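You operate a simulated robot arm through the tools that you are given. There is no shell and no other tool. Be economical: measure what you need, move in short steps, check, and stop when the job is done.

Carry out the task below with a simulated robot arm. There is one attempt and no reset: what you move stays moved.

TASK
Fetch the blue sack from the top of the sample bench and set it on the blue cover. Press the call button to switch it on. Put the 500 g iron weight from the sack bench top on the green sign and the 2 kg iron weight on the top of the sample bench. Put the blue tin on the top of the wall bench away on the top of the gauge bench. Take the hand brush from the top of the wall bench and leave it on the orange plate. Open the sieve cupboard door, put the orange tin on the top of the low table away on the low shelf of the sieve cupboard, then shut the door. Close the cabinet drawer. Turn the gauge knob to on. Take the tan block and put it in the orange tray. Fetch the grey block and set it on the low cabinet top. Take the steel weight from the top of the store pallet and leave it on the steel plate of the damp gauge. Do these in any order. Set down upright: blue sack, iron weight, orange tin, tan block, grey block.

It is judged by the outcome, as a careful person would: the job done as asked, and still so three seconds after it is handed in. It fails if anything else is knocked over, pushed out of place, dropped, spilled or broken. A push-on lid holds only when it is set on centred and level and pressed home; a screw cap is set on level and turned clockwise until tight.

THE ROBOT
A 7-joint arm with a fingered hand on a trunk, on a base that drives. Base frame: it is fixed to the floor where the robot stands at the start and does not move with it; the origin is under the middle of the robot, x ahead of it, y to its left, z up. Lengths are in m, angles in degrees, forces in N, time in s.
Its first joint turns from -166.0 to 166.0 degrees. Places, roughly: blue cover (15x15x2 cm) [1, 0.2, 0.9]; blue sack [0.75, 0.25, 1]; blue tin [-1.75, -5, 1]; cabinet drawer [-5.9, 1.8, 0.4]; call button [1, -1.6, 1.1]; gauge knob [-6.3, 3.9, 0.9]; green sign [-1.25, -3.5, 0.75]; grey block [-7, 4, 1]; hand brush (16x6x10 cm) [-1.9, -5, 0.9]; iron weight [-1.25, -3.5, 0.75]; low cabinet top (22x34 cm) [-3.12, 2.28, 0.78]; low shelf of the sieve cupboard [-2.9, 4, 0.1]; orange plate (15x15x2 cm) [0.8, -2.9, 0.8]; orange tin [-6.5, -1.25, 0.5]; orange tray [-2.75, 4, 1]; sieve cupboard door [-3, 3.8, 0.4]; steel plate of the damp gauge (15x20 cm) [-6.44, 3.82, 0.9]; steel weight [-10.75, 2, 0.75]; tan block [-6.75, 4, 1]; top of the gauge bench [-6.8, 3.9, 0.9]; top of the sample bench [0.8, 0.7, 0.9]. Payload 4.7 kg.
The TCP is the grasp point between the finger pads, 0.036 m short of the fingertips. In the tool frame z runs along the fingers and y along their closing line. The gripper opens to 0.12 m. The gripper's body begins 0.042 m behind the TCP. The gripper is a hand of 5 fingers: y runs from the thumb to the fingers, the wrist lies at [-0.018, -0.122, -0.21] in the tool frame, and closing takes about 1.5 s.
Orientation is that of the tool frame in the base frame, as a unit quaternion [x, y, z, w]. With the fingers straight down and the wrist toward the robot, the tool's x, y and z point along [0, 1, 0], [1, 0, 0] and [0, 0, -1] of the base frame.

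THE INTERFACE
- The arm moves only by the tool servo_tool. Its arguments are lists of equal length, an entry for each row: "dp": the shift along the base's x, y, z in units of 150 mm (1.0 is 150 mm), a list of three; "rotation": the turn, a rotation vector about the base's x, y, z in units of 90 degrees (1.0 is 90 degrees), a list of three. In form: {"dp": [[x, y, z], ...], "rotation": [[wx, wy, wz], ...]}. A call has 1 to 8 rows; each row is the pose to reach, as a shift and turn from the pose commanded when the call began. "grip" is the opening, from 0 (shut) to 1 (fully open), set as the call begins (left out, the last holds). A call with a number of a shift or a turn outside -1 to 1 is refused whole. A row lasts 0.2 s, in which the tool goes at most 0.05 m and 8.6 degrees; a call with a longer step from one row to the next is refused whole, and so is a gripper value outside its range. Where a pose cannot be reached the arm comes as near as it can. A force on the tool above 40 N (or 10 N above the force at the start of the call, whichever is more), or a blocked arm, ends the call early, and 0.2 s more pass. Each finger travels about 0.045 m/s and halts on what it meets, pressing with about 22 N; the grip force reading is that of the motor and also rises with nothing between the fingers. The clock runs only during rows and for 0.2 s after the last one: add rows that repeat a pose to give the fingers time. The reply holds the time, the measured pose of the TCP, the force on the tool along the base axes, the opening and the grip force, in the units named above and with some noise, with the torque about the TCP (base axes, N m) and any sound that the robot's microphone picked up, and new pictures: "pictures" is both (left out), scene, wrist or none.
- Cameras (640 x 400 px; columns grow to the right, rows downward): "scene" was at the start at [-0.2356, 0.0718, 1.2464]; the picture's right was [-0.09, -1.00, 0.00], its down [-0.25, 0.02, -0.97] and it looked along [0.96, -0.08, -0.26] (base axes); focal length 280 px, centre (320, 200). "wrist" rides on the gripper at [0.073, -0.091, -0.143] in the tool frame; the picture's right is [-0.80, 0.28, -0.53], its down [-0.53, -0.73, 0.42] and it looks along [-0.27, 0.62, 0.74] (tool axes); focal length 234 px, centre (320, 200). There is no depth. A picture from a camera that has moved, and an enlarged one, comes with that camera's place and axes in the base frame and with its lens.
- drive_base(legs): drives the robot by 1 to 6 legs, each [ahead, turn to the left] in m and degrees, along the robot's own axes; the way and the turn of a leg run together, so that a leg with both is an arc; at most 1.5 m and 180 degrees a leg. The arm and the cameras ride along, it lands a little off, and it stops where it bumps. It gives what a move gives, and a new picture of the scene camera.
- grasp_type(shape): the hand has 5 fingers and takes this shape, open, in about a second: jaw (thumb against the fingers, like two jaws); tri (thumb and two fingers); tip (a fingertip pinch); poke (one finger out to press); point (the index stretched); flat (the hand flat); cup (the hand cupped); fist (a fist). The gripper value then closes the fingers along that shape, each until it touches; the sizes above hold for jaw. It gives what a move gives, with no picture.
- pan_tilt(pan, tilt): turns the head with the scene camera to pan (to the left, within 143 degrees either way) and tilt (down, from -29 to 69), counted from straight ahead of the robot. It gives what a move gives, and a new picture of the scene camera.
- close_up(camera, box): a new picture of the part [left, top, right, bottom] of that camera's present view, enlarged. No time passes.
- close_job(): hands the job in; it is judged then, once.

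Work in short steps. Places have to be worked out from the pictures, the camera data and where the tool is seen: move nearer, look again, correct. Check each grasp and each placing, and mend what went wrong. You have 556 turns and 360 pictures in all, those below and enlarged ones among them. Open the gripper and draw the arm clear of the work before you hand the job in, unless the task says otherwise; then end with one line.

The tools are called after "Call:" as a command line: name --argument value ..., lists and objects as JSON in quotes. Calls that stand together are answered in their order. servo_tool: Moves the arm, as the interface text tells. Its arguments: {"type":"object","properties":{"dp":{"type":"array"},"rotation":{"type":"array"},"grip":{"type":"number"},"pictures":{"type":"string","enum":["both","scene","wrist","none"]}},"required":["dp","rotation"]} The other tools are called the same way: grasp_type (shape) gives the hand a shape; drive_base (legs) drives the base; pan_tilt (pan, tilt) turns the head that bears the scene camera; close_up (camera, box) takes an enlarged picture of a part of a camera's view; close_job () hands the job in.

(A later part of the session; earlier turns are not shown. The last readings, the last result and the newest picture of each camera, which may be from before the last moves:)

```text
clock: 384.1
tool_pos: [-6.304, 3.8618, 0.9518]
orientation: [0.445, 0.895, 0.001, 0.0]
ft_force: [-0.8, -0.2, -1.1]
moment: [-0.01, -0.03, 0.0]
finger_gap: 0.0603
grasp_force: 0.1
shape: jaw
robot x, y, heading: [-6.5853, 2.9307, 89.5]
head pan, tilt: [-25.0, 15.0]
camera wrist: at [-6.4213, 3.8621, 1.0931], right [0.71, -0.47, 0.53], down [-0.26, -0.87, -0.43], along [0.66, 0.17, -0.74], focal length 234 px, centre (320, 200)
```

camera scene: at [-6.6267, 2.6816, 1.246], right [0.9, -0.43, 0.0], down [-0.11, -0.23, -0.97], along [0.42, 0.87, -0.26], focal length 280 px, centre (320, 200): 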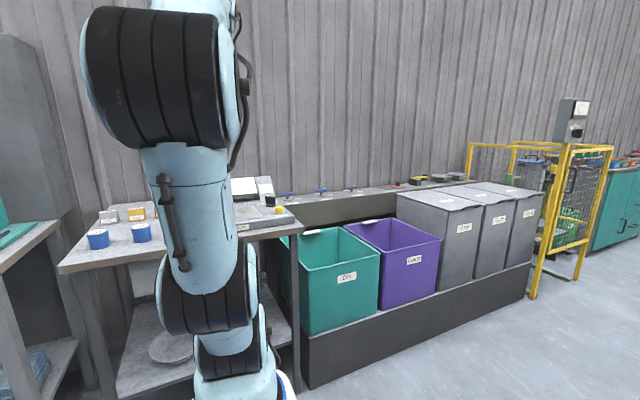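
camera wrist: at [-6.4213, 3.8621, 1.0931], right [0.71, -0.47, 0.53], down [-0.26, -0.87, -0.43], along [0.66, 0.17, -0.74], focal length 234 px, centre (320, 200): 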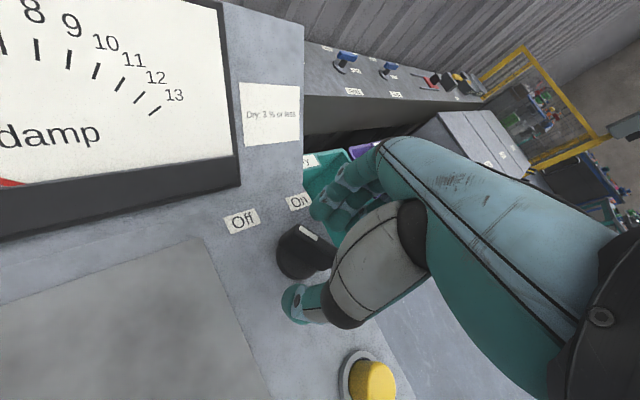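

Call:
servo_tool --dp '[[0, 0, 0], [0, 0, 0], [0, 0, 0], [0, 0, 0], [0, 0, 0]]' --rotation '[[0, 0, 0], [0, 0, 0], [0, 0, 0], [0, 0, 0], [0, 0, 0]]' --grip 0 --pictures "none"

Call:
servo_tool --dp '[[0, 0, 0], [0, 0, 0], [0, 0, 0], [0, 0, 0], [0, 0, 0], [0, 0, 0], [0, 0, 0], [0, 0, 0]]' --rotation '[[0, 0, -0.09], [0, 0, -0.18], [0, 0, -0.27], [0, 0, -0.36], [0, 0, -0.45], [0, 0, -0.54], [0, 0, -0.63], [0, 0, -0.7]]' --pictures "wrist"

```text
clock: 385.3
tool_pos: [-6.3048, 3.8609, 0.9517]
orientation: [0.445, 0.896, 0.0, 0.0]
ft_force: [-1.3, -0.7, -1.0]
moment: [-0.03, 0.0, 0.0]
finger_gap: 0.0077
grasp_force: 22.2
shape: jaw
robot x, y, heading: [-6.5869, 2.929, 89.5]
head pan, tilt: [-25.0, 15.0]
```

```text
clock: 387.1
tool_pos: [-6.3049, 3.8624, 0.9507]
orientation: [0.848, 0.53, 0.001, 0.0]
ft_force: [-7.2, 7.5, 0.2]
moment: [0.19, 0.24, 0.0]
finger_gap: 0.0073
grasp_force: 22.1
shape: jaw
robot x, y, heading: [-6.5828, 2.9269, 89.4]
head pan, tilt: [-25.0, 15.0]
camera wrist: at [-6.3563, 3.9662, 1.0928], right [-0.1, -0.84, 0.53], down [-0.89, -0.16, -0.43], along [0.45, -0.51, -0.74], focal length 234 px, centre (320, 200)
```

wrist: 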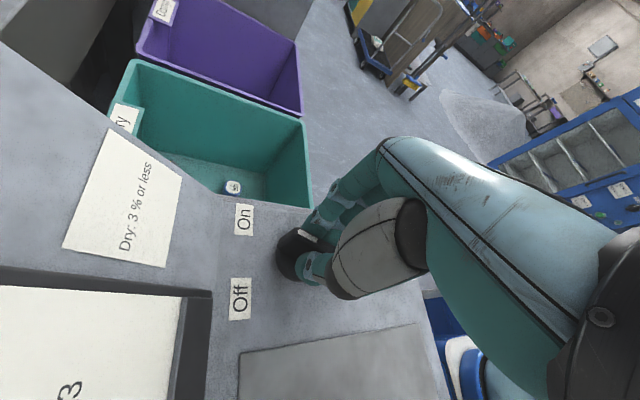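

Call:
servo_tool --dp '[[0, 0, 0], [0, 0, 0], [0, 0, 0], [0, 0, 0], [0, 0, 0.2], [0, 0, 0.4], [0, 0, 0.6]]' --rotation '[[0, 0, 0], [0, 0, 0], [0, 0, 0], [0, 0, 0], [0, 0, 0], [0, 0, 0], [0, 0, 0]]' --grip 0.5 --pictures "none"

Call:
close_up --camera "wrist" --box '[190, 180, 310, 320]'

```text
clock: 388.7
tool_pos: [-6.3067, 3.8633, 1.0397]
orientation: [0.848, 0.53, 0.001, 0.001]
ft_force: [0.1, -0.2, -0.6]
moment: [-0.02, 0.03, 0.01]
finger_gap: 0.0598
grasp_force: 0.1
shape: jaw
robot x, y, heading: [-6.5843, 2.9305, 89.3]
head pan, tilt: [-25.0, 15.0]
```

```text
2.86 times, centred on (250, 250) of wrist
camera zoom: at [-6.3566, 3.9671, 1.1816], right [-0.1, -0.84, 0.53], down [-0.89, -0.16, -0.43], along [0.44, -0.51, -0.74], focal length 669 px, centre (520, 57)
```

zoom: 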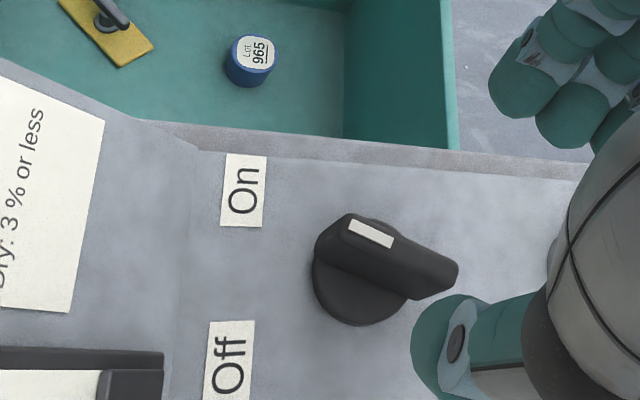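

The marker has moved to ~67°, and "On" is at ~55°. I'll grip again and turn about 18° more.

Call:
servo_tool --dp '[[0, 0, -0.2], [0, 0, -0.4], [0, 0, -0.59], [0, 0, -0.59]]' --rotation '[[0, 0, 0.03], [0, 0, 0.03], [0, 0, 0.03], [0, 0, 0.03]]' --pictures "none"

Call:
servo_tool --dp '[[0, 0, 0], [0, 0, 0], [0, 0, 0], [0, 0, 0], [0, 0, 0]]' --rotation '[[0, 0, 0], [0, 0, 0], [0, 0, 0], [0, 0, 0], [0, 0, 0]]' --grip 0 --pictures "none"

Call:
servo_tool --dp '[[0, 0, 0], [0, 0, 0], [0, 0, 0], [0, 0, 0]]' --rotation '[[0, 0, -0.08], [0, 0, -0.15], [0, 0, -0.2], [0, 0, -0.2]]' --pictures "none"

```text
clock: 389.7
tool_pos: [-6.3071, 3.8601, 0.9518]
orientation: [0.834, 0.551, 0.001, 0.001]
ft_force: [0.2, 0.3, 0.3]
moment: [-0.02, 0.01, 0.03]
finger_gap: 0.0596
grasp_force: 0.1
shape: jaw
robot x, y, heading: [-6.584, 2.9258, 89.5]
head pan, tilt: [-25.0, 15.0]
```

```text
clock: 390.9
tool_pos: [-6.3077, 3.8613, 0.9498]
orientation: [0.834, 0.551, 0.001, 0.002]
ft_force: [-1.3, 1.3, -1.3]
moment: [0.01, 0.03, 0.01]
finger_gap: 0.0072
grasp_force: 22.0
shape: jaw
robot x, y, heading: [-6.587, 2.9264, 89.5]
head pan, tilt: [-25.0, 15.0]
```

```text
clock: 391.9
tool_pos: [-6.3069, 3.8612, 0.9505]
orientation: [0.91, 0.415, 0.0, 0.002]
ft_force: [-6.6, 2.4, -5.2]
moment: [0.09, 0.2, 0.06]
finger_gap: 0.0073
grasp_force: 21.7
shape: jaw
robot x, y, heading: [-6.5879, 2.9271, 89.2]
head pan, tilt: [-25.0, 15.0]
```

Call:
servo_tool --dp '[[0, 0, 0], [0, 0, 0], [0, 0, 0], [0, 0, 0], [0, 0, 0.2], [0, 0, 0.4], [0, 0, 0.6]]' --rotation '[[0, 0, 0], [0, 0, 0], [0, 0, 0], [0, 0, 0], [0, 0, 0], [0, 0, 0], [0, 0, 0]]' --grip 0.5 --pictures "none"

Call:
close_up --camera "wrist" --box '[190, 180, 310, 320]'

```text
clock: 393.5
tool_pos: [-6.3059, 3.8592, 1.0418]
orientation: [0.91, 0.414, 0.001, 0.002]
ft_force: [0.0, -0.1, 0.0]
moment: [-0.01, -0.01, 0.0]
finger_gap: 0.0599
grasp_force: 0.1
shape: jaw
robot x, y, heading: [-6.5856, 2.926, 89.3]
head pan, tilt: [-25.0, 15.0]
```

```text
2.86 times, centred on (250, 250) of wrist
camera zoom: at [-6.3272, 3.9745, 1.184], right [-0.32, -0.79, 0.53], down [-0.9, 0.08, -0.43], along [0.29, -0.61, -0.74], focal length 669 px, centre (520, 57)
```

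zoom: 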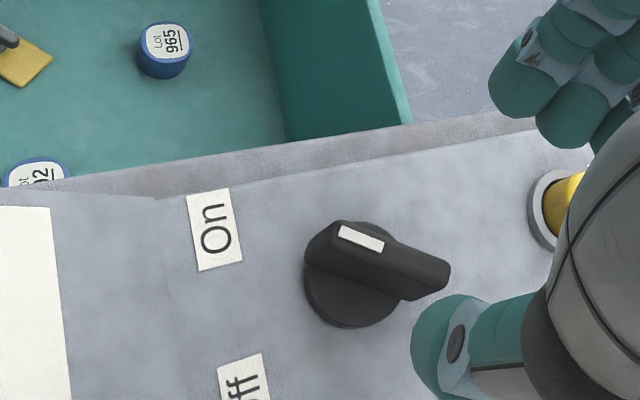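

The knob now points at "On" (≈55°). I'll turn the hand back, tuck it in, and go to the blue cabinet's open drawer.

Call:
servo_tool --dp '[[0, -0.1, 0.2], [0, -0.2, 0.4], [0, -0.4, 0.6], [-0.1, -0.6, 0.7], [-0.2, -0.8, 0.7], [-0.3, -1, 0.7], [-0.4, -1, 0.7], [-0.5, -1, 0.7]]' --rotation '[[0, 0, 0.09], [0, 0, 0.18], [0, 0, 0.27], [0, 0, 0.36], [0, 0, 0.45], [0, 0, 0.54], [0, 0, 0.63], [0, 0, 0.72]]' --pictures "none"

Call:
servo_tool --dp '[[-0.15, -0.2, 0], [-0.3, -0.4, 0], [-0.45, -0.6, 0], [-0.6, -0.8, 0], [-0.75, -1, 0], [-0.9, -1, 0], [-1, -1, 0], [-1, -1, 0]]' --rotation '[[0, 0, 0.09], [0, 0, 0.18], [0, 0, 0.27], [0, 0, 0.36], [0, 0, 0.45], [0, 0, 0.54], [0, 0, 0.63], [0, 0, 0.72]]' --grip 1 --pictures "none"

Call:
drive_base --legs '[[-0.1, 0], [0, -90], [0.65, 0], [0, -88]]'

```text
clock: 395.3
tool_pos: [-6.3797, 3.7117, 1.1455]
orientation: [0.546, 0.838, 0.001, 0.001]
ft_force: [0.3, 0.6, -0.1]
moment: [-0.03, -0.05, 0.0]
finger_gap: 0.0594
grasp_force: 0.1
shape: jaw
robot x, y, heading: [-6.5849, 2.9278, 89.1]
head pan, tilt: [-25.0, 15.0]
```

```text
clock: 397.1
tool_pos: [-6.5291, 3.5624, 1.1469]
orientation: [0.012, 1.0, 0.002, -0.001]
ft_force: [-0.5, 0.8, -0.6]
moment: [-0.01, 0.0, 0.03]
finger_gap: 0.1199
grasp_force: 0.0
shape: jaw
robot x, y, heading: [-6.5811, 2.9269, 89.1]
head pan, tilt: [-25.0, 15.0]
```

```text
clock: 409.1
tool_pos: [-5.9727, 2.178, 1.1473]
orientation: [1.0, 0.002, 0.001, 0.002]
ft_force: [-0.4, 1.4, 0.3]
moment: [0.02, 0.0, -0.01]
finger_gap: 0.1196
grasp_force: 0.1
shape: jaw
robot x, y, heading: [-5.9374, 2.8147, -89.0]
head pan, tilt: [-25.0, 15.0]
camera scene: at [-5.8997, 3.0613, 1.246], right [-0.91, 0.41, 0.0], down [0.1, 0.24, -0.97], along [-0.39, -0.88, -0.26], focal length 280 px, centre (320, 200)
```

scene: 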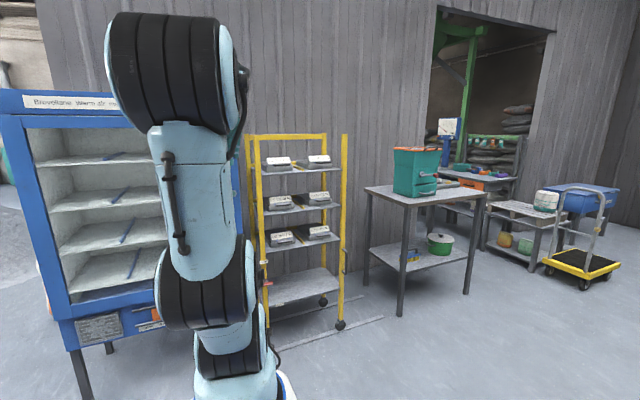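

Call:
pan_tilt --pan 15 --tilt 35

Call:
close_up --camera "wrist" --box '[0, 0, 640, 400]'

```text
clock: 410.1
tool_pos: [-5.971, 2.1777, 1.1475]
orientation: [1.0, 0.002, 0.001, 0.002]
ft_force: [0.1, -0.3, -0.4]
moment: [-0.01, 0.0, 0.03]
finger_gap: 0.1198
grasp_force: 0.0
shape: jaw
robot x, y, heading: [-5.9365, 2.817, -89.0]
head pan, tilt: [15.0, 35.0]
camera scene: at [-5.8375, 3.0621, 1.214], right [-0.96, -0.28, 0.0], down [-0.16, 0.55, -0.82], along [0.23, -0.79, -0.57], focal length 280 px, centre (320, 200)
```

scene: 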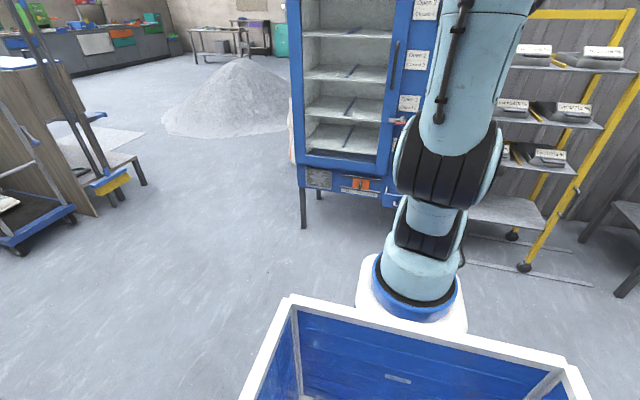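

```text
1.00 times, centred on (320, 200) of wrist (not enlarged: the box is as wide or as high as the picture)
camera zoom: at [-5.8992, 2.27, 1.289], right [-0.8, -0.28, 0.53], down [-0.53, 0.73, -0.43], along [-0.26, -0.62, -0.74], focal length 234 px, centre (320, 200)
```

zoom: 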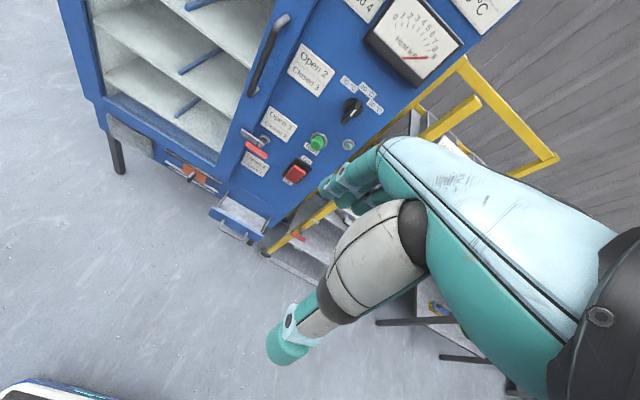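

The drawer front spans x -6.01 to -5.82 at y≈1.865, about 10 cm open, top z≈0.42. I'll close the hand and lower it in front of the drawer.

Call:
servo_tool --dp '[[0.15, 0, -0.25], [0.3, 0, -0.5], [0.4, 0, -0.8], [0.4, 0, -1]]' --rotation '[[0, 0, 0], [0, 0, 0], [0, 0, 0], [0, 0, 0]]' --grip 0 --pictures "none"

Call:
servo_tool --dp '[[0, 0, -0.33], [0, 0, -0.66], [0, 0, -1]]' --rotation '[[0, 0, 0], [0, 0, 0], [0, 0, 0]]' --pictures "none"

Call:
servo_tool --dp '[[0, 0, -0.33], [0, 0, -0.66], [0, 0, -1]]' --rotation '[[0, 0, 0], [0, 0, 0], [0, 0, 0]]' --pictures "none"

Call:
servo_tool --dp '[[0, 0, -0.33], [0, 0, -0.66], [0, 0, -1]]' --rotation '[[0, 0, 0], [0, 0, 0], [0, 0, 0]]' --pictures "both"

```text
clock: 411.1
tool_pos: [-5.9122, 2.1795, 0.9957]
orientation: [1.0, 0.002, 0.001, 0.001]
ft_force: [-0.4, -0.2, 0.6]
moment: [-0.02, -0.02, 0.02]
finger_gap: 0.0315
grasp_force: 0.0
shape: jaw
robot x, y, heading: [-5.9372, 2.8169, -88.8]
head pan, tilt: [15.0, 35.0]
```

```text
refused: row 3 steps farther than a row can; nothing moved
```

```text
refused: row 3 steps farther than a row can; nothing moved
```

```text
refused: row 3 steps farther than a row can; nothing moved
```

Call:
servo_tool --dp '[[0, 0, -0.33], [0, 0, -0.66], [0, 0, -0.99]]' --rotation '[[0, 0, 0], [0, 0, 0], [0, 0, 0]]' --pictures "none"

Call:
servo_tool --dp '[[0, 0, -0.33], [0, 0, -0.66], [0, 0, -0.99]]' --rotation '[[0, 0, 0], [0, 0, 0], [0, 0, 0]]' --pictures "none"

Call:
servo_tool --dp '[[0, 0, -0.33], [0, 0, -0.66], [0, 0, -0.99]]' --rotation '[[0, 0, 0], [0, 0, 0], [0, 0, 0]]' --pictures "none"

Call:
servo_tool --dp '[[0, 0, -0.33], [0, 0, -0.66], [0, 0, -0.99]]' --rotation '[[0, 0, 0], [0, 0, 0], [0, 0, 0]]' --pictures "wrist"

```text
clock: 411.9
tool_pos: [-5.9113, 2.1789, 0.8462]
orientation: [1.0, 0.002, 0.001, 0.002]
ft_force: [0.1, -0.4, 0.3]
moment: [0.03, -0.02, -0.02]
finger_gap: 0.0001
grasp_force: 21.7
shape: jaw
robot x, y, heading: [-5.9358, 2.8147, -88.8]
head pan, tilt: [15.0, 35.0]
```

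```text
clock: 412.7
tool_pos: [-5.9147, 2.1764, 0.7008]
orientation: [1.0, 0.002, 0.002, 0.003]
ft_force: [-0.1, -0.7, 0.2]
moment: [-0.01, -0.02, -0.01]
finger_gap: 0.0
grasp_force: 22.4
shape: jaw
robot x, y, heading: [-5.9359, 2.8154, -89.0]
head pan, tilt: [15.0, 35.0]
```

```text
clock: 413.5
tool_pos: [-5.9131, 2.1776, 0.5503]
orientation: [1.0, 0.001, 0.0, 0.003]
ft_force: [-0.7, -0.2, 0.1]
moment: [0.07, 0.0, -0.01]
finger_gap: 0.0
grasp_force: 22.0
shape: jaw
robot x, y, heading: [-5.937, 2.816, -89.0]
head pan, tilt: [15.0, 35.0]
```

```text
clock: 414.3
tool_pos: [-5.9111, 2.1791, 0.4028]
orientation: [1.0, 0.002, 0.001, 0.002]
ft_force: [0.4, 0.2, 0.4]
moment: [0.03, -0.01, 0.03]
finger_gap: 0.0001
grasp_force: 22.0
shape: jaw
robot x, y, heading: [-5.9371, 2.8157, -88.8]
head pan, tilt: [15.0, 35.0]
camera wrist: at [-5.8397, 2.2701, 0.5451], right [-0.8, -0.28, 0.53], down [-0.53, 0.73, -0.43], along [-0.26, -0.63, -0.73], focal length 234 px, centre (320, 200)
```

wrist: 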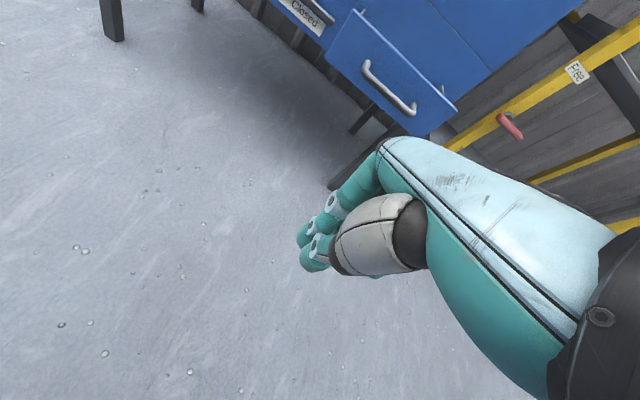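

The drawer front spans z 0.355–0.45 with the handle at (-5.93, 1.87, 0.41). I'll push it toward the cabinet (−y).

Call:
servo_tool --dp '[[-0.1, -0.33, 0.05], [-0.12, -0.66, 0.05], [-0.12, -0.99, 0.05]]' --rotation '[[0, 0, 0], [0, 0, 0], [0, 0, 0]]' --pictures "none"

Call:
servo_tool --dp '[[0, -0.2, 0], [0, -0.4, 0], [0, -0.6, 0], [0, -0.8, 0], [0, -1, 0]]' --rotation '[[0, 0, 0], [0, 0, 0], [0, 0, 0], [0, 0, 0], [0, 0, 0]]' --pictures "wrist"

```text
refused: row 1 steps farther than a row can; nothing moved
```

```text
clock: 415.5
tool_pos: [-5.9124, 2.0284, 0.4025]
orientation: [1.0, 0.002, 0.001, 0.001]
ft_force: [0.4, 0.1, -0.1]
moment: [0.0, 0.02, 0.01]
finger_gap: 0.0001
grasp_force: 21.9
shape: jaw
robot x, y, heading: [-5.9338, 2.8147, -88.7]
head pan, tilt: [15.0, 35.0]
camera wrist: at [-5.8393, 2.1198, 0.5433], right [-0.8, -0.28, 0.52], down [-0.53, 0.73, -0.43], along [-0.26, -0.62, -0.74], focal length 234 px, centre (320, 200)
```

wrist: 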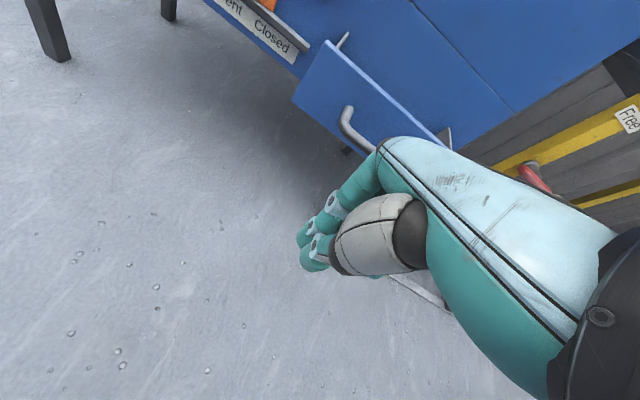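

Call:
servo_tool --dp '[[-0.1, -0.2, 0.03], [-0.12, -0.4, 0.05], [-0.12, -0.6, 0.05], [-0.12, -0.8, 0.05], [-0.12, -1, 0.05]]' --rotation '[[0, 0, 0], [0, 0, 0], [0, 0, 0], [0, 0, 0], [0, 0, 0]]' --pictures "none"

Call:
servo_tool --dp '[[0, -0.1, 0], [0, -0.2, 0], [0, -0.3, 0], [0, -0.4, 0], [0, -0.5, 0], [0, -0.6, 0]]' --rotation '[[0, 0, 0], [0, 0, 0], [0, 0, 0], [0, 0, 0], [0, 0, 0], [0, 0, 0]]' --pictures "wrist"

```text
clock: 416.7
tool_pos: [-5.9301, 1.8804, 0.4097]
orientation: [1.0, 0.002, 0.001, 0.001]
ft_force: [0.2, 0.0, 0.2]
moment: [-0.01, 0.01, 0.0]
finger_gap: 0.0001
grasp_force: 21.9
shape: jaw
robot x, y, heading: [-5.9405, 2.8141, -89.0]
head pan, tilt: [15.0, 35.0]
```

```text
clock: 417.4
tool_pos: [-5.9323, 1.8487, 0.4106]
orientation: [1.0, 0.002, 0.0, -0.001]
ft_force: [-0.8, 26.3, 27.9]
moment: [-0.88, 0.53, -0.49]
finger_gap: 0.0002
grasp_force: 21.9
shape: jaw
robot x, y, heading: [-5.9369, 2.8152, -89.1]
head pan, tilt: [15.0, 35.0]
stopped in row 3: the force on the tool passed its limit at 47 N (the readings are from after the stop); the commanded pose is now the measured one
camera wrist: at [-5.8588, 1.9394, 0.5529], right [-0.8, -0.28, 0.52], down [-0.53, 0.73, -0.42], along [-0.26, -0.62, -0.74], focal length 234 px, centre (320, 200)
```

wrist: 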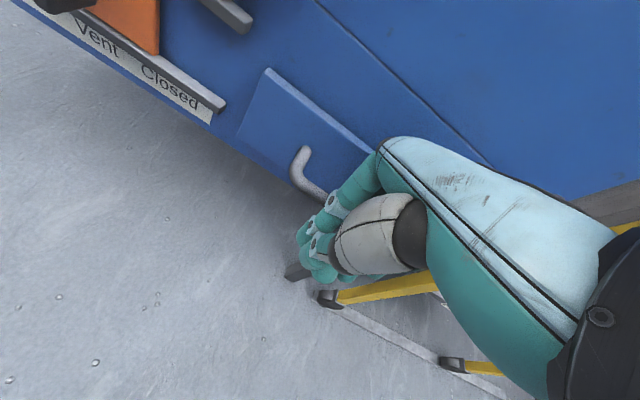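

Call:
close_up --camera "wrist" --box '[180, 50, 400, 230]'

```text
2.22 times, centred on (290, 140) of wrist
camera zoom: at [-5.8588, 1.9394, 0.5529], right [-0.8, -0.28, 0.52], down [-0.53, 0.73, -0.42], along [-0.26, -0.62, -0.74], focal length 520 px, centre (387, 333)
```

zoom: 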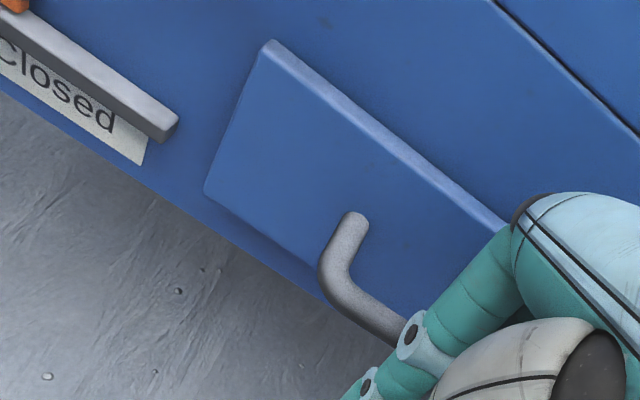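

The drawer front now lies against the cabinet face and the force spiked to 47 N, so it's shut. I'll back off and raise the hand.

Call:
servo_tool --dp '[[0, 0.1, 0], [0, 0.4, 0], [0, 0.7, 0], [0, 1, 0.1]]' --rotation '[[0, 0, 0], [0, 0, 0], [0, 0, 0], [0, 0, 0]]' --pictures "wrist"

Call:
servo_tool --dp '[[0, 0.2, 0.25], [0, 0.4, 0.5], [0, 0.6, 0.75], [0, 0.8, 0.99]]' --rotation '[[0, 0, 0], [0, 0, 0], [0, 0, 0], [0, 0, 0]]' --grip 1 --pictures "none"

Call:
servo_tool --dp '[[0, 0, 0.33], [0, 0, 0.66], [0, 0, 0.99]]' --rotation '[[0, 0, 0], [0, 0, 0], [0, 0, 0]]' --pictures "none"

Call:
servo_tool --dp '[[0, 0, 0.33], [0, 0, 0.66], [0, 0, 0.99]]' --rotation '[[0, 0, 0], [0, 0, 0], [0, 0, 0]]' --pictures "none"

Call:
servo_tool --dp '[[0, 0, 0.33], [0, 0, 0.66], [0, 0, 0.99]]' --rotation '[[0, 0, 0], [0, 0, 0], [0, 0, 0]]' --pictures "none"

```text
clock: 418.4
tool_pos: [-5.9312, 1.998, 0.4252]
orientation: [1.0, 0.002, 0.0, -0.002]
ft_force: [-0.9, -0.4, 1.2]
moment: [0.0, 0.04, -0.03]
finger_gap: 0.0
grasp_force: 22.5
shape: jaw
robot x, y, heading: [-5.9372, 2.8138, -89.0]
head pan, tilt: [15.0, 35.0]
camera wrist: at [-5.8589, 2.0887, 0.5665], right [-0.8, -0.28, 0.52], down [-0.53, 0.73, -0.42], along [-0.26, -0.62, -0.74], focal length 234 px, centre (320, 200)
```

wrist: 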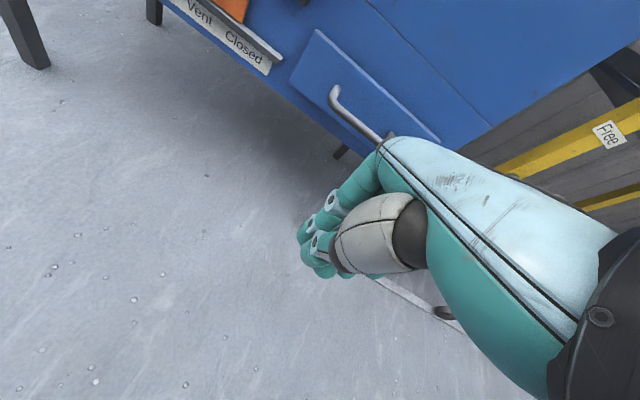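

```text
clock: 419.4
tool_pos: [-5.9306, 2.1155, 0.5727]
orientation: [1.0, 0.0, 0.001, -0.001]
ft_force: [-0.1, 0.7, -0.4]
moment: [-0.04, 0.02, 0.01]
finger_gap: 0.1198
grasp_force: 0.1
shape: jaw
robot x, y, heading: [-5.9377, 2.8106, -88.9]
head pan, tilt: [15.0, 35.0]
```

```text
clock: 420.2
tool_pos: [-5.9282, 2.1171, 0.7217]
orientation: [1.0, 0.001, 0.001, -0.001]
ft_force: [-0.5, 0.9, -0.5]
moment: [-0.02, 0.02, -0.03]
finger_gap: 0.1203
grasp_force: 0.0
shape: jaw
robot x, y, heading: [-5.9376, 2.8175, -88.9]
head pan, tilt: [15.0, 35.0]
```

```text
clock: 421.0
tool_pos: [-5.9299, 2.1106, 0.8067]
orientation: [1.0, 0.002, 0.001, 0.014]
ft_force: [0.0, -0.5, 0.1]
moment: [-0.03, 0.02, -0.03]
finger_gap: 0.1198
grasp_force: 0.0
shape: jaw
out of reach, approached as far as the arm can: row 2, 3
robot x, y, heading: [-5.938, 2.8143, -89.1]
head pan, tilt: [15.0, 35.0]
```

```text
clock: 421.8
tool_pos: [-5.9225, 2.0772, 0.9044]
orientation: [0.996, 0.015, 0.013, 0.084]
ft_force: [-0.9, -0.5, -0.5]
moment: [0.0, 0.0, -0.03]
finger_gap: 0.1201
grasp_force: 0.0
shape: jaw
out of reach, approached as far as the arm can: row 1, 2, 3
robot x, y, heading: [-5.939, 2.8188, -88.9]
head pan, tilt: [15.0, 35.0]
```

Call:
servo_tool --dp '[[0, -0.1, 0.2], [0, -0.2, 0.4], [0, -0.2, 0.7], [0, -0.2, 0.95]]' --rotation '[[0, 0, 0], [0, 0, 0], [0, 0, 0], [0, 0, 0]]' --pictures "none"

```text
clock: 422.8
tool_pos: [-5.9269, 2.0483, 0.9959]
orientation: [0.996, 0.016, 0.015, 0.084]
ft_force: [0.0, -0.6, 0.0]
moment: [0.0, -0.02, 0.01]
finger_gap: 0.1201
grasp_force: 0.1
shape: jaw
out of reach, approached as far as the arm can: row 3, 4
robot x, y, heading: [-5.9376, 2.8199, -88.9]
head pan, tilt: [15.0, 35.0]
```

Call:
servo_tool --dp '[[0, 0, 0], [0, 0, 0.1], [0, 0, 0.3], [0, 0, 0.5], [0, 0, 0.7]]' --rotation '[[0.05, 0, 0], [0.1, 0, 0], [0.1, 0, 0], [0.1, 0, 0], [0.1, 0, 0]]' --pictures "scene"

```text
clock: 424.0
tool_pos: [-5.9225, 2.0775, 1.0511]
orientation: [0.998, 0.015, 0.05, 0.037]
ft_force: [0.5, 0.1, -0.3]
moment: [-0.01, -0.01, -0.03]
finger_gap: 0.12
grasp_force: 0.1
shape: jaw
out of reach, approached as far as the arm can: row 1, 2, 3, 4, 5
robot x, y, heading: [-5.9375, 2.8172, -89.1]
head pan, tilt: [15.0, 35.0]
camera scene: at [-5.8373, 3.0622, 1.214], right [-0.96, -0.28, 0.0], down [-0.16, 0.55, -0.82], along [0.23, -0.79, -0.57], focal length 280 px, centre (320, 200)
```

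scene: 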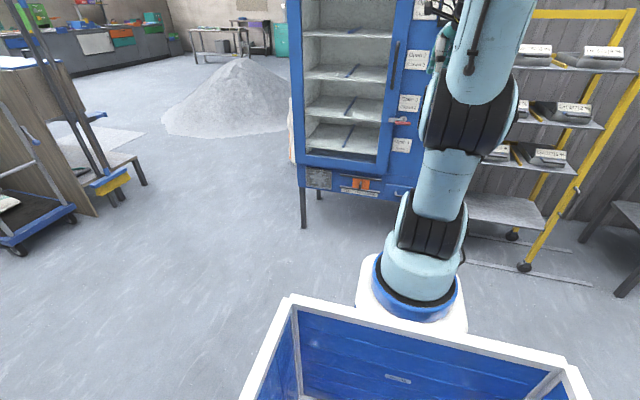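

The drawer is closed. The arm is near a joint limit, so I'll reverse for room and then extend the arm to recover its posture.

Call:
drive_base --legs '[[-0.45, 0]]'

Call:
servo_tool --dp '[[0, -0.3, 0], [0, -0.6, 0], [0, -0.9, 0], [0, -1, 0]]' --rotation '[[0, 0, 0], [0, 0, 0], [0, 0, 0], [0, 0, 0]]' --pictures "none"

```text
clock: 426.8
tool_pos: [-5.9328, 2.5259, 1.052]
orientation: [0.998, 0.012, 0.05, 0.038]
ft_force: [-0.3, 0.4, -0.6]
moment: [0.01, 0.0, -0.01]
finger_gap: 0.1202
grasp_force: 0.0
shape: jaw
robot x, y, heading: [-5.9413, 3.2645, -89.2]
head pan, tilt: [15.0, 35.0]
camera scene: at [-5.8428, 3.5113, 1.214], right [-0.96, -0.27, 0.0], down [-0.16, 0.55, -0.82], along [0.22, -0.79, -0.57], focal length 280 px, centre (320, 200)
```

scene: 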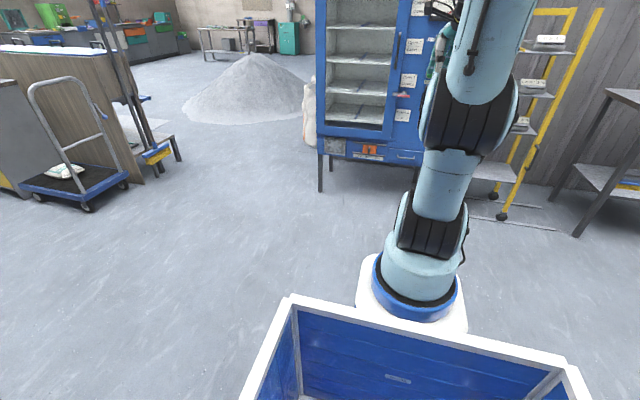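

```text
clock: 427.8
tool_pos: [-5.9332, 2.3864, 1.0375]
orientation: [0.998, 0.014, 0.052, 0.039]
ft_force: [-0.4, -0.7, -0.2]
moment: [-0.03, 0.02, 0.04]
finger_gap: 0.1201
grasp_force: 0.1
shape: jaw
out of reach, approached as far as the arm can: row 3, 4
robot x, y, heading: [-5.9444, 3.2666, -89.1]
head pan, tilt: [15.0, 35.0]
```

Call:
servo_tool --dp '[[0, 0, -0.3], [0, 0, -0.6], [0, 0, -0.9], [0, 0, -0.9], [0, 0, -0.9]]' --rotation '[[0, 0, 0], [0.02, 0.03, 0], [0.05, 0.066, -0.018], [0.05, 0.066, -0.018], [0.05, 0.066, -0.018]]' --pictures "none"

```text
clock: 428.9
tool_pos: [-5.9242, 2.392, 0.907]
orientation: [0.999, 0.005, 0.034, 0.024]
ft_force: [-0.3, -0.2, 1.1]
moment: [-0.05, 0.02, -0.02]
finger_gap: 0.1202
grasp_force: 0.0
shape: jaw
out of reach, approached as far as the arm can: row 2, 3, 4, 5
robot x, y, heading: [-5.9406, 3.2632, -89.3]
head pan, tilt: [15.0, 35.0]
```

Call:
servo_tool --dp '[[0, 0.1, -0.3], [0, 0.2, -0.6], [0, 0.3, -0.9], [0, 0.5, -0.99]]' --rotation '[[0, 0, 0], [0.02, 0.03, 0], [0.035, 0.045, -0.01], [0.035, 0.045, -0.01]]' --pictures "none"

Call:
servo_tool --dp '[[0, 0.1, -0.2], [0, 0.2, -0.4], [0, 0.3, -0.6], [0, 0.4, -0.8]]' --rotation '[[0, 0, 0], [0, 0, 0], [0, 0, 0], [0, 0, 0]]' --pictures "scene"

```text
clock: 429.9
tool_pos: [-5.923, 2.4677, 0.7566]
orientation: [1.0, -0.002, -0.002, -0.003]
ft_force: [-0.5, 4.8, -6.4]
moment: [-0.49, -0.08, -0.08]
finger_gap: 0.1201
grasp_force: 0.2
shape: jaw
out of reach, approached as far as the arm can: row 3
robot x, y, heading: [-5.9425, 3.2633, -89.1]
head pan, tilt: [15.0, 35.0]
```

```text
clock: 430.9
tool_pos: [-5.9212, 2.5254, 0.6386]
orientation: [1.0, -0.002, -0.002, -0.004]
ft_force: [1.0, 0.5, -0.3]
moment: [-0.05, -0.03, 0.01]
finger_gap: 0.1202
grasp_force: 0.0
shape: jaw
robot x, y, heading: [-5.9439, 3.2664, -89.0]
head pan, tilt: [15.0, 35.0]
camera scene: at [-5.8428, 3.5113, 1.214], right [-0.96, -0.27, 0.0], down [-0.16, 0.55, -0.82], along [0.22, -0.79, -0.57], focal length 280 px, centre (320, 200)
```

scene: 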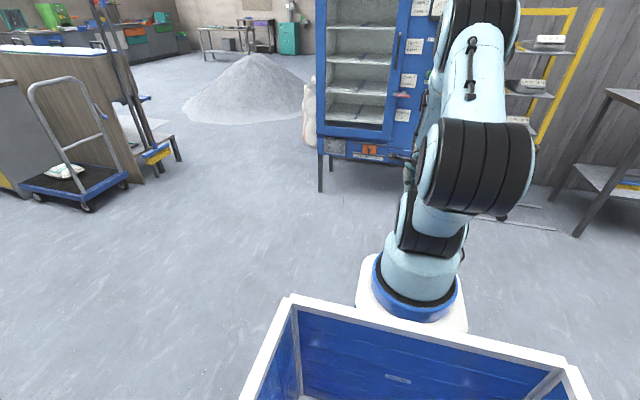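

Orientation is restored. I'll raise slowly with the hand kept close in.

Call:
servo_tool --dp '[[0, 0.25, 0.1], [0, 0.5, 0.2], [0, 0.7, 0.4], [0, 0.7, 0.7], [0, 0.7, 0.99]]' --rotation '[[0, 0, 0], [0, 0, 0], [0, 0, 0], [0, 0, 0], [0, 0, 0]]' --pictures "none"

Call:
servo_tool --dp '[[0, 0, 0.3], [0, 0, 0.6], [0, 0, 0.9]]' --rotation '[[0, 0, 0], [0, 0, 0], [0, 0, 0]]' --pictures "none"

Call:
servo_tool --dp '[[0, 0, 0.3], [0, 0, 0.6], [0, 0, 0.9]]' --rotation '[[0, 0, 0], [0, 0, 0], [0, 0, 0]]' --pictures "none"

Call:
servo_tool --dp '[[0, 0, 0.3], [0, 0, 0.6], [0, 0, 0.9]]' --rotation '[[0, 0, 0], [0, 0, 0], [0, 0, 0]]' --pictures "none"

```text
clock: 432.1
tool_pos: [-5.9222, 2.6344, 0.7841]
orientation: [1.0, -0.002, -0.002, -0.006]
ft_force: [0.4, 1.6, -0.1]
moment: [-0.07, -0.01, -0.03]
finger_gap: 0.1199
grasp_force: 0.2
shape: jaw
robot x, y, heading: [-5.9406, 3.2651, -89.1]
head pan, tilt: [15.0, 35.0]
```

```text
clock: 432.9
tool_pos: [-5.9239, 2.633, 0.9191]
orientation: [1.0, -0.002, -0.001, -0.004]
ft_force: [-0.8, 0.1, 0.5]
moment: [0.01, 0.0, 0.03]
finger_gap: 0.1198
grasp_force: 0.1
shape: jaw
robot x, y, heading: [-5.9418, 3.2674, -89.3]
head pan, tilt: [15.0, 35.0]
```

```text
clock: 433.8
tool_pos: [-5.9201, 2.6324, 1.0552]
orientation: [1.0, -0.002, -0.002, -0.004]
ft_force: [0.4, 0.1, 0.7]
moment: [0.02, 0.04, 0.03]
finger_gap: 0.1198
grasp_force: 0.1
shape: jaw
robot x, y, heading: [-5.9477, 3.2638, -89.3]
head pan, tilt: [15.0, 35.0]
```

```text
clock: 434.6
tool_pos: [-5.9183, 2.6328, 1.1909]
orientation: [1.0, -0.002, -0.002, -0.004]
ft_force: [-0.4, 0.6, -0.5]
moment: [0.01, 0.0, 0.01]
finger_gap: 0.12
grasp_force: 0.0
shape: jaw
robot x, y, heading: [-5.9415, 3.266, -89.1]
head pan, tilt: [15.0, 35.0]
```

Arm recovered. Now toward the store pallet in the west; I'll turn and look.

Call:
pan_tilt --pan 0 --tilt 12

Call:
drive_base --legs '[[0.4, 0], [0, -91]]'

```text
clock: 435.4
tool_pos: [-5.9185, 2.6334, 1.1881]
orientation: [1.0, -0.003, -0.001, -0.003]
ft_force: [0.2, -0.4, -0.5]
moment: [0.0, 0.0, 0.0]
finger_gap: 0.1201
grasp_force: 0.0
shape: jaw
robot x, y, heading: [-5.9461, 3.2666, -89.0]
head pan, tilt: [0.0, 12.0]
camera scene: at [-5.8654, 3.5028, 1.2508], right [-1.0, -0.01, 0.0], down [0.0, 0.21, -0.98], along [0.01, -0.98, -0.21], focal length 280 px, centre (320, 200)
```

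scene: 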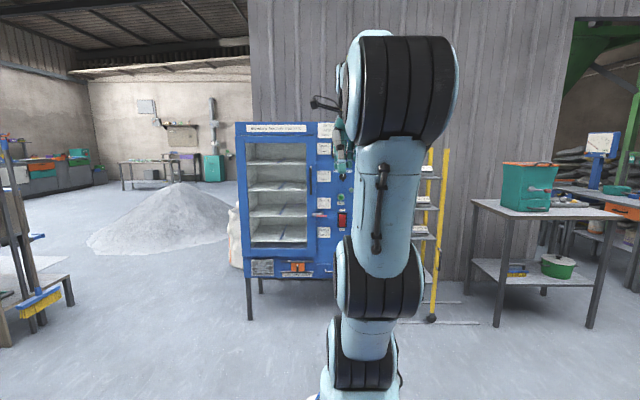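

```text
clock: 441.8
tool_pos: [-6.5726, 2.8528, 1.19]
orientation: [-0.695, 0.719, -0.002, 0.003]
ft_force: [0.2, -0.3, 0.2]
moment: [-0.02, 0.0, 0.04]
finger_gap: 0.1201
grasp_force: 0.0
shape: jaw
robot x, y, heading: [-5.9386, 2.8605, 179.3]
head pan, tilt: [0.0, 12.0]
camera scene: at [-5.703, 2.7753, 1.2509], right [0.02, 1.0, 0.0], down [0.21, 0.0, -0.98], along [-0.98, 0.02, -0.21], focal length 280 px, centre (320, 200)
```

scene: 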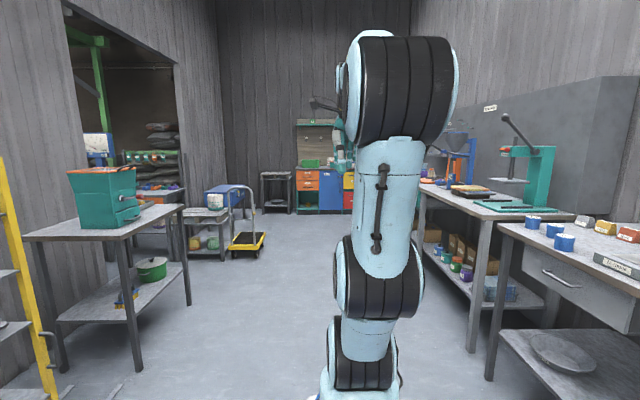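

Call:
close_up --camera "scene" --box '[180, 120, 360, 260]'

```text
2.86 times, centred on (270, 190) of scene
camera zoom: at [-5.703, 2.7753, 1.2509], right [0.02, 1.0, 0.0], down [0.21, 0.0, -0.98], along [-0.98, 0.02, -0.21], focal length 800 px, centre (463, 229)
```

zoom: 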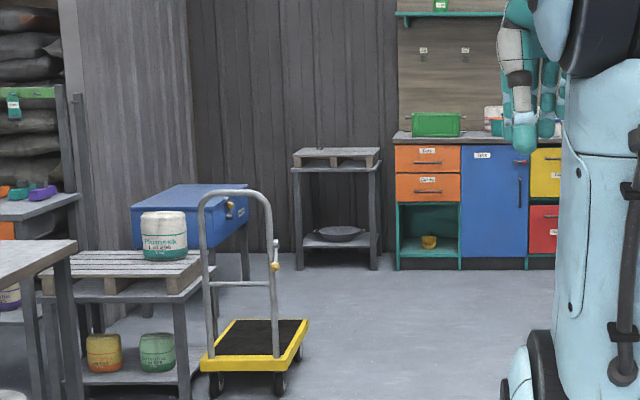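

The store pallet is a small table at the far wall, around (-10.6, 2.05). I'll drive there, keeping clear of the yellow cart.

Call:
drive_base --legs '[[0, 4.3], [1.2, 0], [1.2, 0], [1.1, 0], [0, 24]]'

```text
clock: 460.6
tool_pos: [-9.9966, 2.3166, 1.1904]
orientation: [0.848, -0.531, 0.0, -0.004]
ft_force: [0.9, 0.1, 0.5]
moment: [0.02, 0.0, -0.01]
finger_gap: 0.1201
grasp_force: 0.0
shape: jaw
robot x, y, heading: [-9.4406, 2.6161, -153.4]
head pan, tilt: [0.0, 12.0]
camera scene: at [-9.1914, 2.6533, 1.2509], right [-0.45, 0.89, 0.0], down [0.19, 0.09, -0.98], along [-0.87, -0.44, -0.21], focal length 280 px, centre (320, 200)
```

scene: 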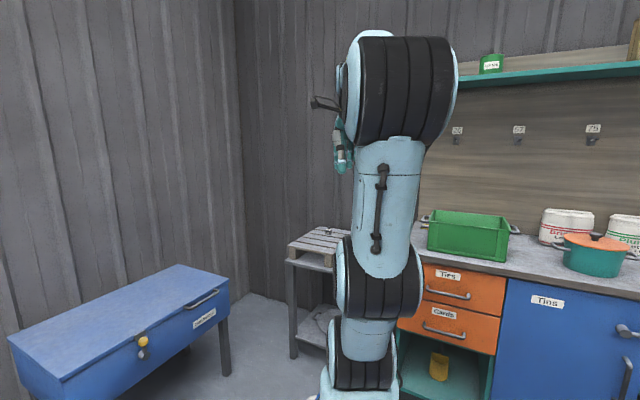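

Call:
drive_base --legs '[[0.25, 0]]'

Call:
servo_tool --dp '[[0, 0, 0]]' --rotation '[[0, 0, 0]]' --pictures "wrist"

```text
clock: 462.4
tool_pos: [-10.2181, 2.2051, 1.1897]
orientation: [0.847, -0.531, 0.0, -0.003]
ft_force: [0.3, 0.0, -0.3]
moment: [0.0, 0.04, -0.01]
finger_gap: 0.1201
grasp_force: 0.0
shape: jaw
robot x, y, heading: [-9.6641, 2.5067, -152.9]
head pan, tilt: [0.0, 12.0]
camera scene: at [-9.4124, 2.5411, 1.2509], right [-0.45, 0.89, 0.0], down [0.19, 0.09, -0.98], along [-0.87, -0.44, -0.21], focal length 280 px, centre (320, 200)
```

scene: 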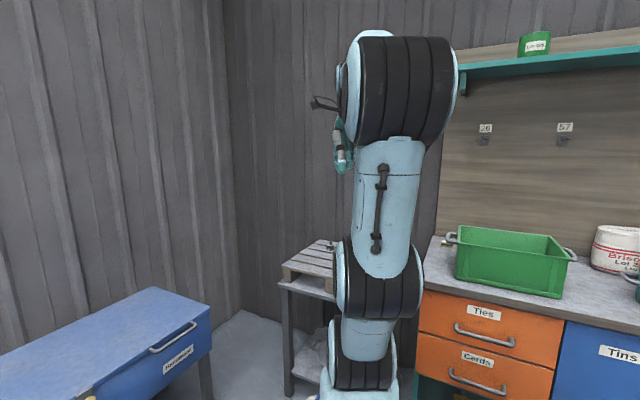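

```text
clock: 462.8
tool_pos: [-10.2174, 2.2043, 1.1899]
orientation: [0.847, -0.531, 0.0, -0.004]
ft_force: [-0.5, -0.1, 0.1]
moment: [0.03, 0.01, 0.03]
finger_gap: 0.1199
grasp_force: 0.1
shape: jaw
robot x, y, heading: [-9.6588, 2.5049, -152.9]
head pan, tilt: [0.0, 12.0]
camera wrist: at [-10.1041, 2.1769, 1.3322], right [-0.61, 0.6, 0.53], down [0.43, 0.8, -0.42], along [-0.67, -0.03, -0.74], focal length 234 px, centre (320, 200)
```

wrist: 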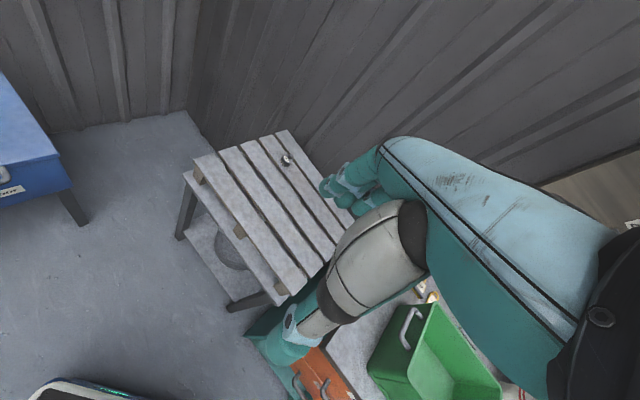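

Call:
close_up --camera "wrist" --box '[260, 135, 320, 180]'

```text
8.89 times, centred on (290, 158) of wrist
camera zoom: at [-10.1041, 2.1769, 1.3322], right [-0.61, 0.6, 0.53], down [0.43, 0.8, -0.42], along [-0.67, -0.03, -0.74], focal length 2082 px, centre (587, 578)
```

zoom: 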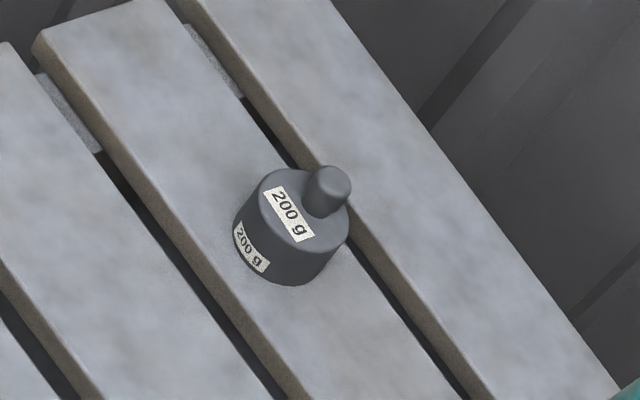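

It's the 200 g steel weight, at about (-10.61, 1.987) on the pallet slats (top ≈0.735). I'll bring the hand above it.

Call:
servo_tool --dp '[[-0.28, -0.15, 0], [-0.56, -0.3, 0], [-0.84, -0.45, 0], [-1, -0.55, -0.1]]' --rotation '[[0, 0, 0], [0, 0, 0], [0, 0, 0], [0, 0, 0]]' --grip 0.6 --pictures "none"

Call:
servo_tool --dp '[[-0.25, -0.14, -0.1], [-0.5, -0.28, -0.2], [-0.75, -0.4, -0.35], [-1, -0.55, -0.5]]' --rotation '[[0, 0, 0], [0, 0, 0], [0, 0, 0], [0, 0, 0]]' --pictures "none"

Call:
servo_tool --dp '[[-0.25, -0.14, -0.1], [-0.5, -0.28, -0.25], [-0.61, -0.34, -0.5], [-0.61, -0.34, -0.75], [-0.61, -0.34, -0.95]]' --rotation '[[0, 0, 0], [0, 0, 0], [0, 0, 0], [0, 0, 0], [0, 0, 0]]' --pictures "wrist"

```text
clock: 463.8
tool_pos: [-10.3684, 2.1221, 1.1727]
orientation: [0.848, -0.531, -0.001, -0.003]
ft_force: [-0.3, 0.4, 1.1]
moment: [-0.01, 0.05, 0.01]
finger_gap: 0.0724
grasp_force: 0.0
shape: jaw
robot x, y, heading: [-9.6619, 2.5032, -153.2]
head pan, tilt: [0.0, 12.0]
```

```text
clock: 464.8
tool_pos: [-10.5176, 2.0385, 1.1002]
orientation: [0.848, -0.53, 0.0, -0.002]
ft_force: [1.3, 0.7, 2.6]
moment: [-0.02, 0.04, 0.01]
finger_gap: 0.0724
grasp_force: 0.0
shape: jaw
robot x, y, heading: [-9.6567, 2.5055, -152.9]
head pan, tilt: [0.0, 12.0]
```

```text
clock: 466.0
tool_pos: [-10.6068, 1.9878, 0.9575]
orientation: [0.847, -0.531, 0.0, -0.003]
ft_force: [0.2, 0.6, 0.9]
moment: [-0.03, 0.02, 0.02]
finger_gap: 0.0723
grasp_force: 0.0
shape: jaw
robot x, y, heading: [-9.6609, 2.5048, -153.0]
head pan, tilt: [0.0, 12.0]
camera wrist: at [-10.4938, 1.961, 1.0985], right [-0.6, 0.6, 0.53], down [0.43, 0.8, -0.42], along [-0.67, -0.03, -0.74], focal length 234 px, centre (320, 200)
```

wrist: 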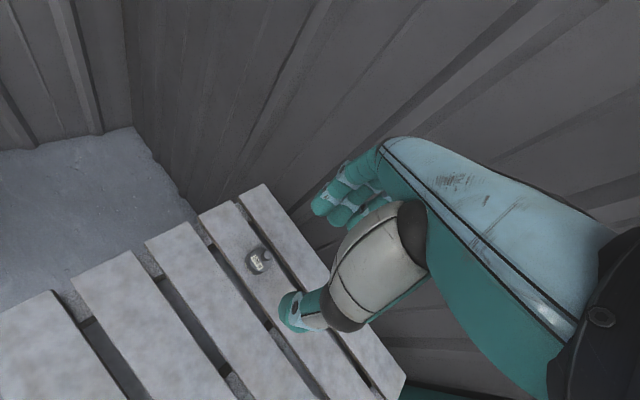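

Call:
servo_tool --dp '[[-0.15, -0.05, -0.15], [-0.27, -0.1, -0.35], [-0.27, -0.1, -0.6]]' --rotation '[[0, 0, 0], [0, 0, 0], [0, 0, 0]]' --pictures "none"

Call:
close_up --camera "wrist" --box '[220, 180, 380, 340]'

```text
clock: 466.8
tool_pos: [-10.6484, 1.9724, 0.8678]
orientation: [0.848, -0.531, 0.001, -0.004]
ft_force: [0.3, 0.1, 1.9]
moment: [0.0, 0.0, -0.04]
finger_gap: 0.0721
grasp_force: 0.0
shape: jaw
robot x, y, heading: [-9.661, 2.5053, -152.9]
head pan, tilt: [0.0, 12.0]
```

```text
2.50 times, centred on (300, 260) of wrist
camera zoom: at [-10.5356, 1.9455, 1.01], right [-0.6, 0.6, 0.53], down [0.43, 0.8, -0.42], along [-0.67, -0.03, -0.74], focal length 585 px, centre (370, 50)
```

zoom: 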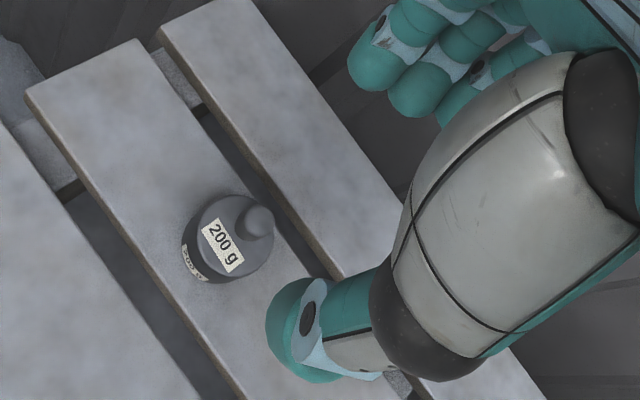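

Weight at (-10.641, 1.968), cylinder top ≈0.742. I'll descend to TCP ≈0.76.

Call:
servo_tool --dp '[[0.05, -0.03, -0.2], [0.05, -0.03, -0.4], [0.05, -0.03, -0.6], [0.05, -0.03, -0.71]]' --rotation '[[0, 0, 0], [0, 0, 0], [0, 0, 0], [0, 0, 0]]' --pictures "none"

Call:
close_up --camera "wrist" --box '[220, 180, 380, 340]'

```text
clock: 467.8
tool_pos: [-10.642, 1.9691, 0.759]
orientation: [0.848, -0.531, 0.0, -0.003]
ft_force: [0.2, -0.4, 0.4]
moment: [0.04, 0.0, -0.01]
finger_gap: 0.0721
grasp_force: 0.0
shape: jaw
robot x, y, heading: [-9.6608, 2.5053, -153.1]
head pan, tilt: [0.0, 12.0]
```

```text
2.50 times, centred on (300, 260) of wrist
camera zoom: at [-10.5285, 1.9419, 0.9029], right [-0.61, 0.6, 0.53], down [0.43, 0.8, -0.42], along [-0.67, -0.03, -0.74], focal length 585 px, centre (370, 50)
```

zoom: 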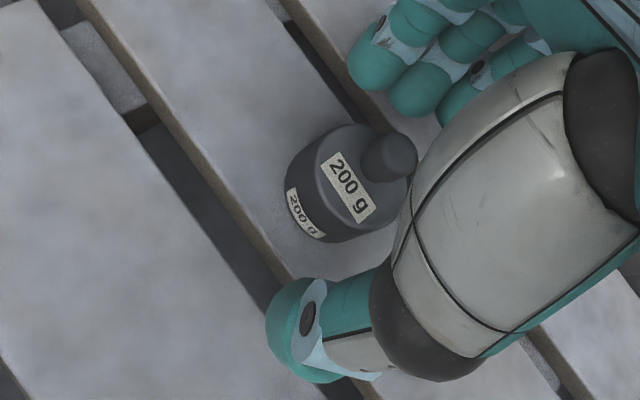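

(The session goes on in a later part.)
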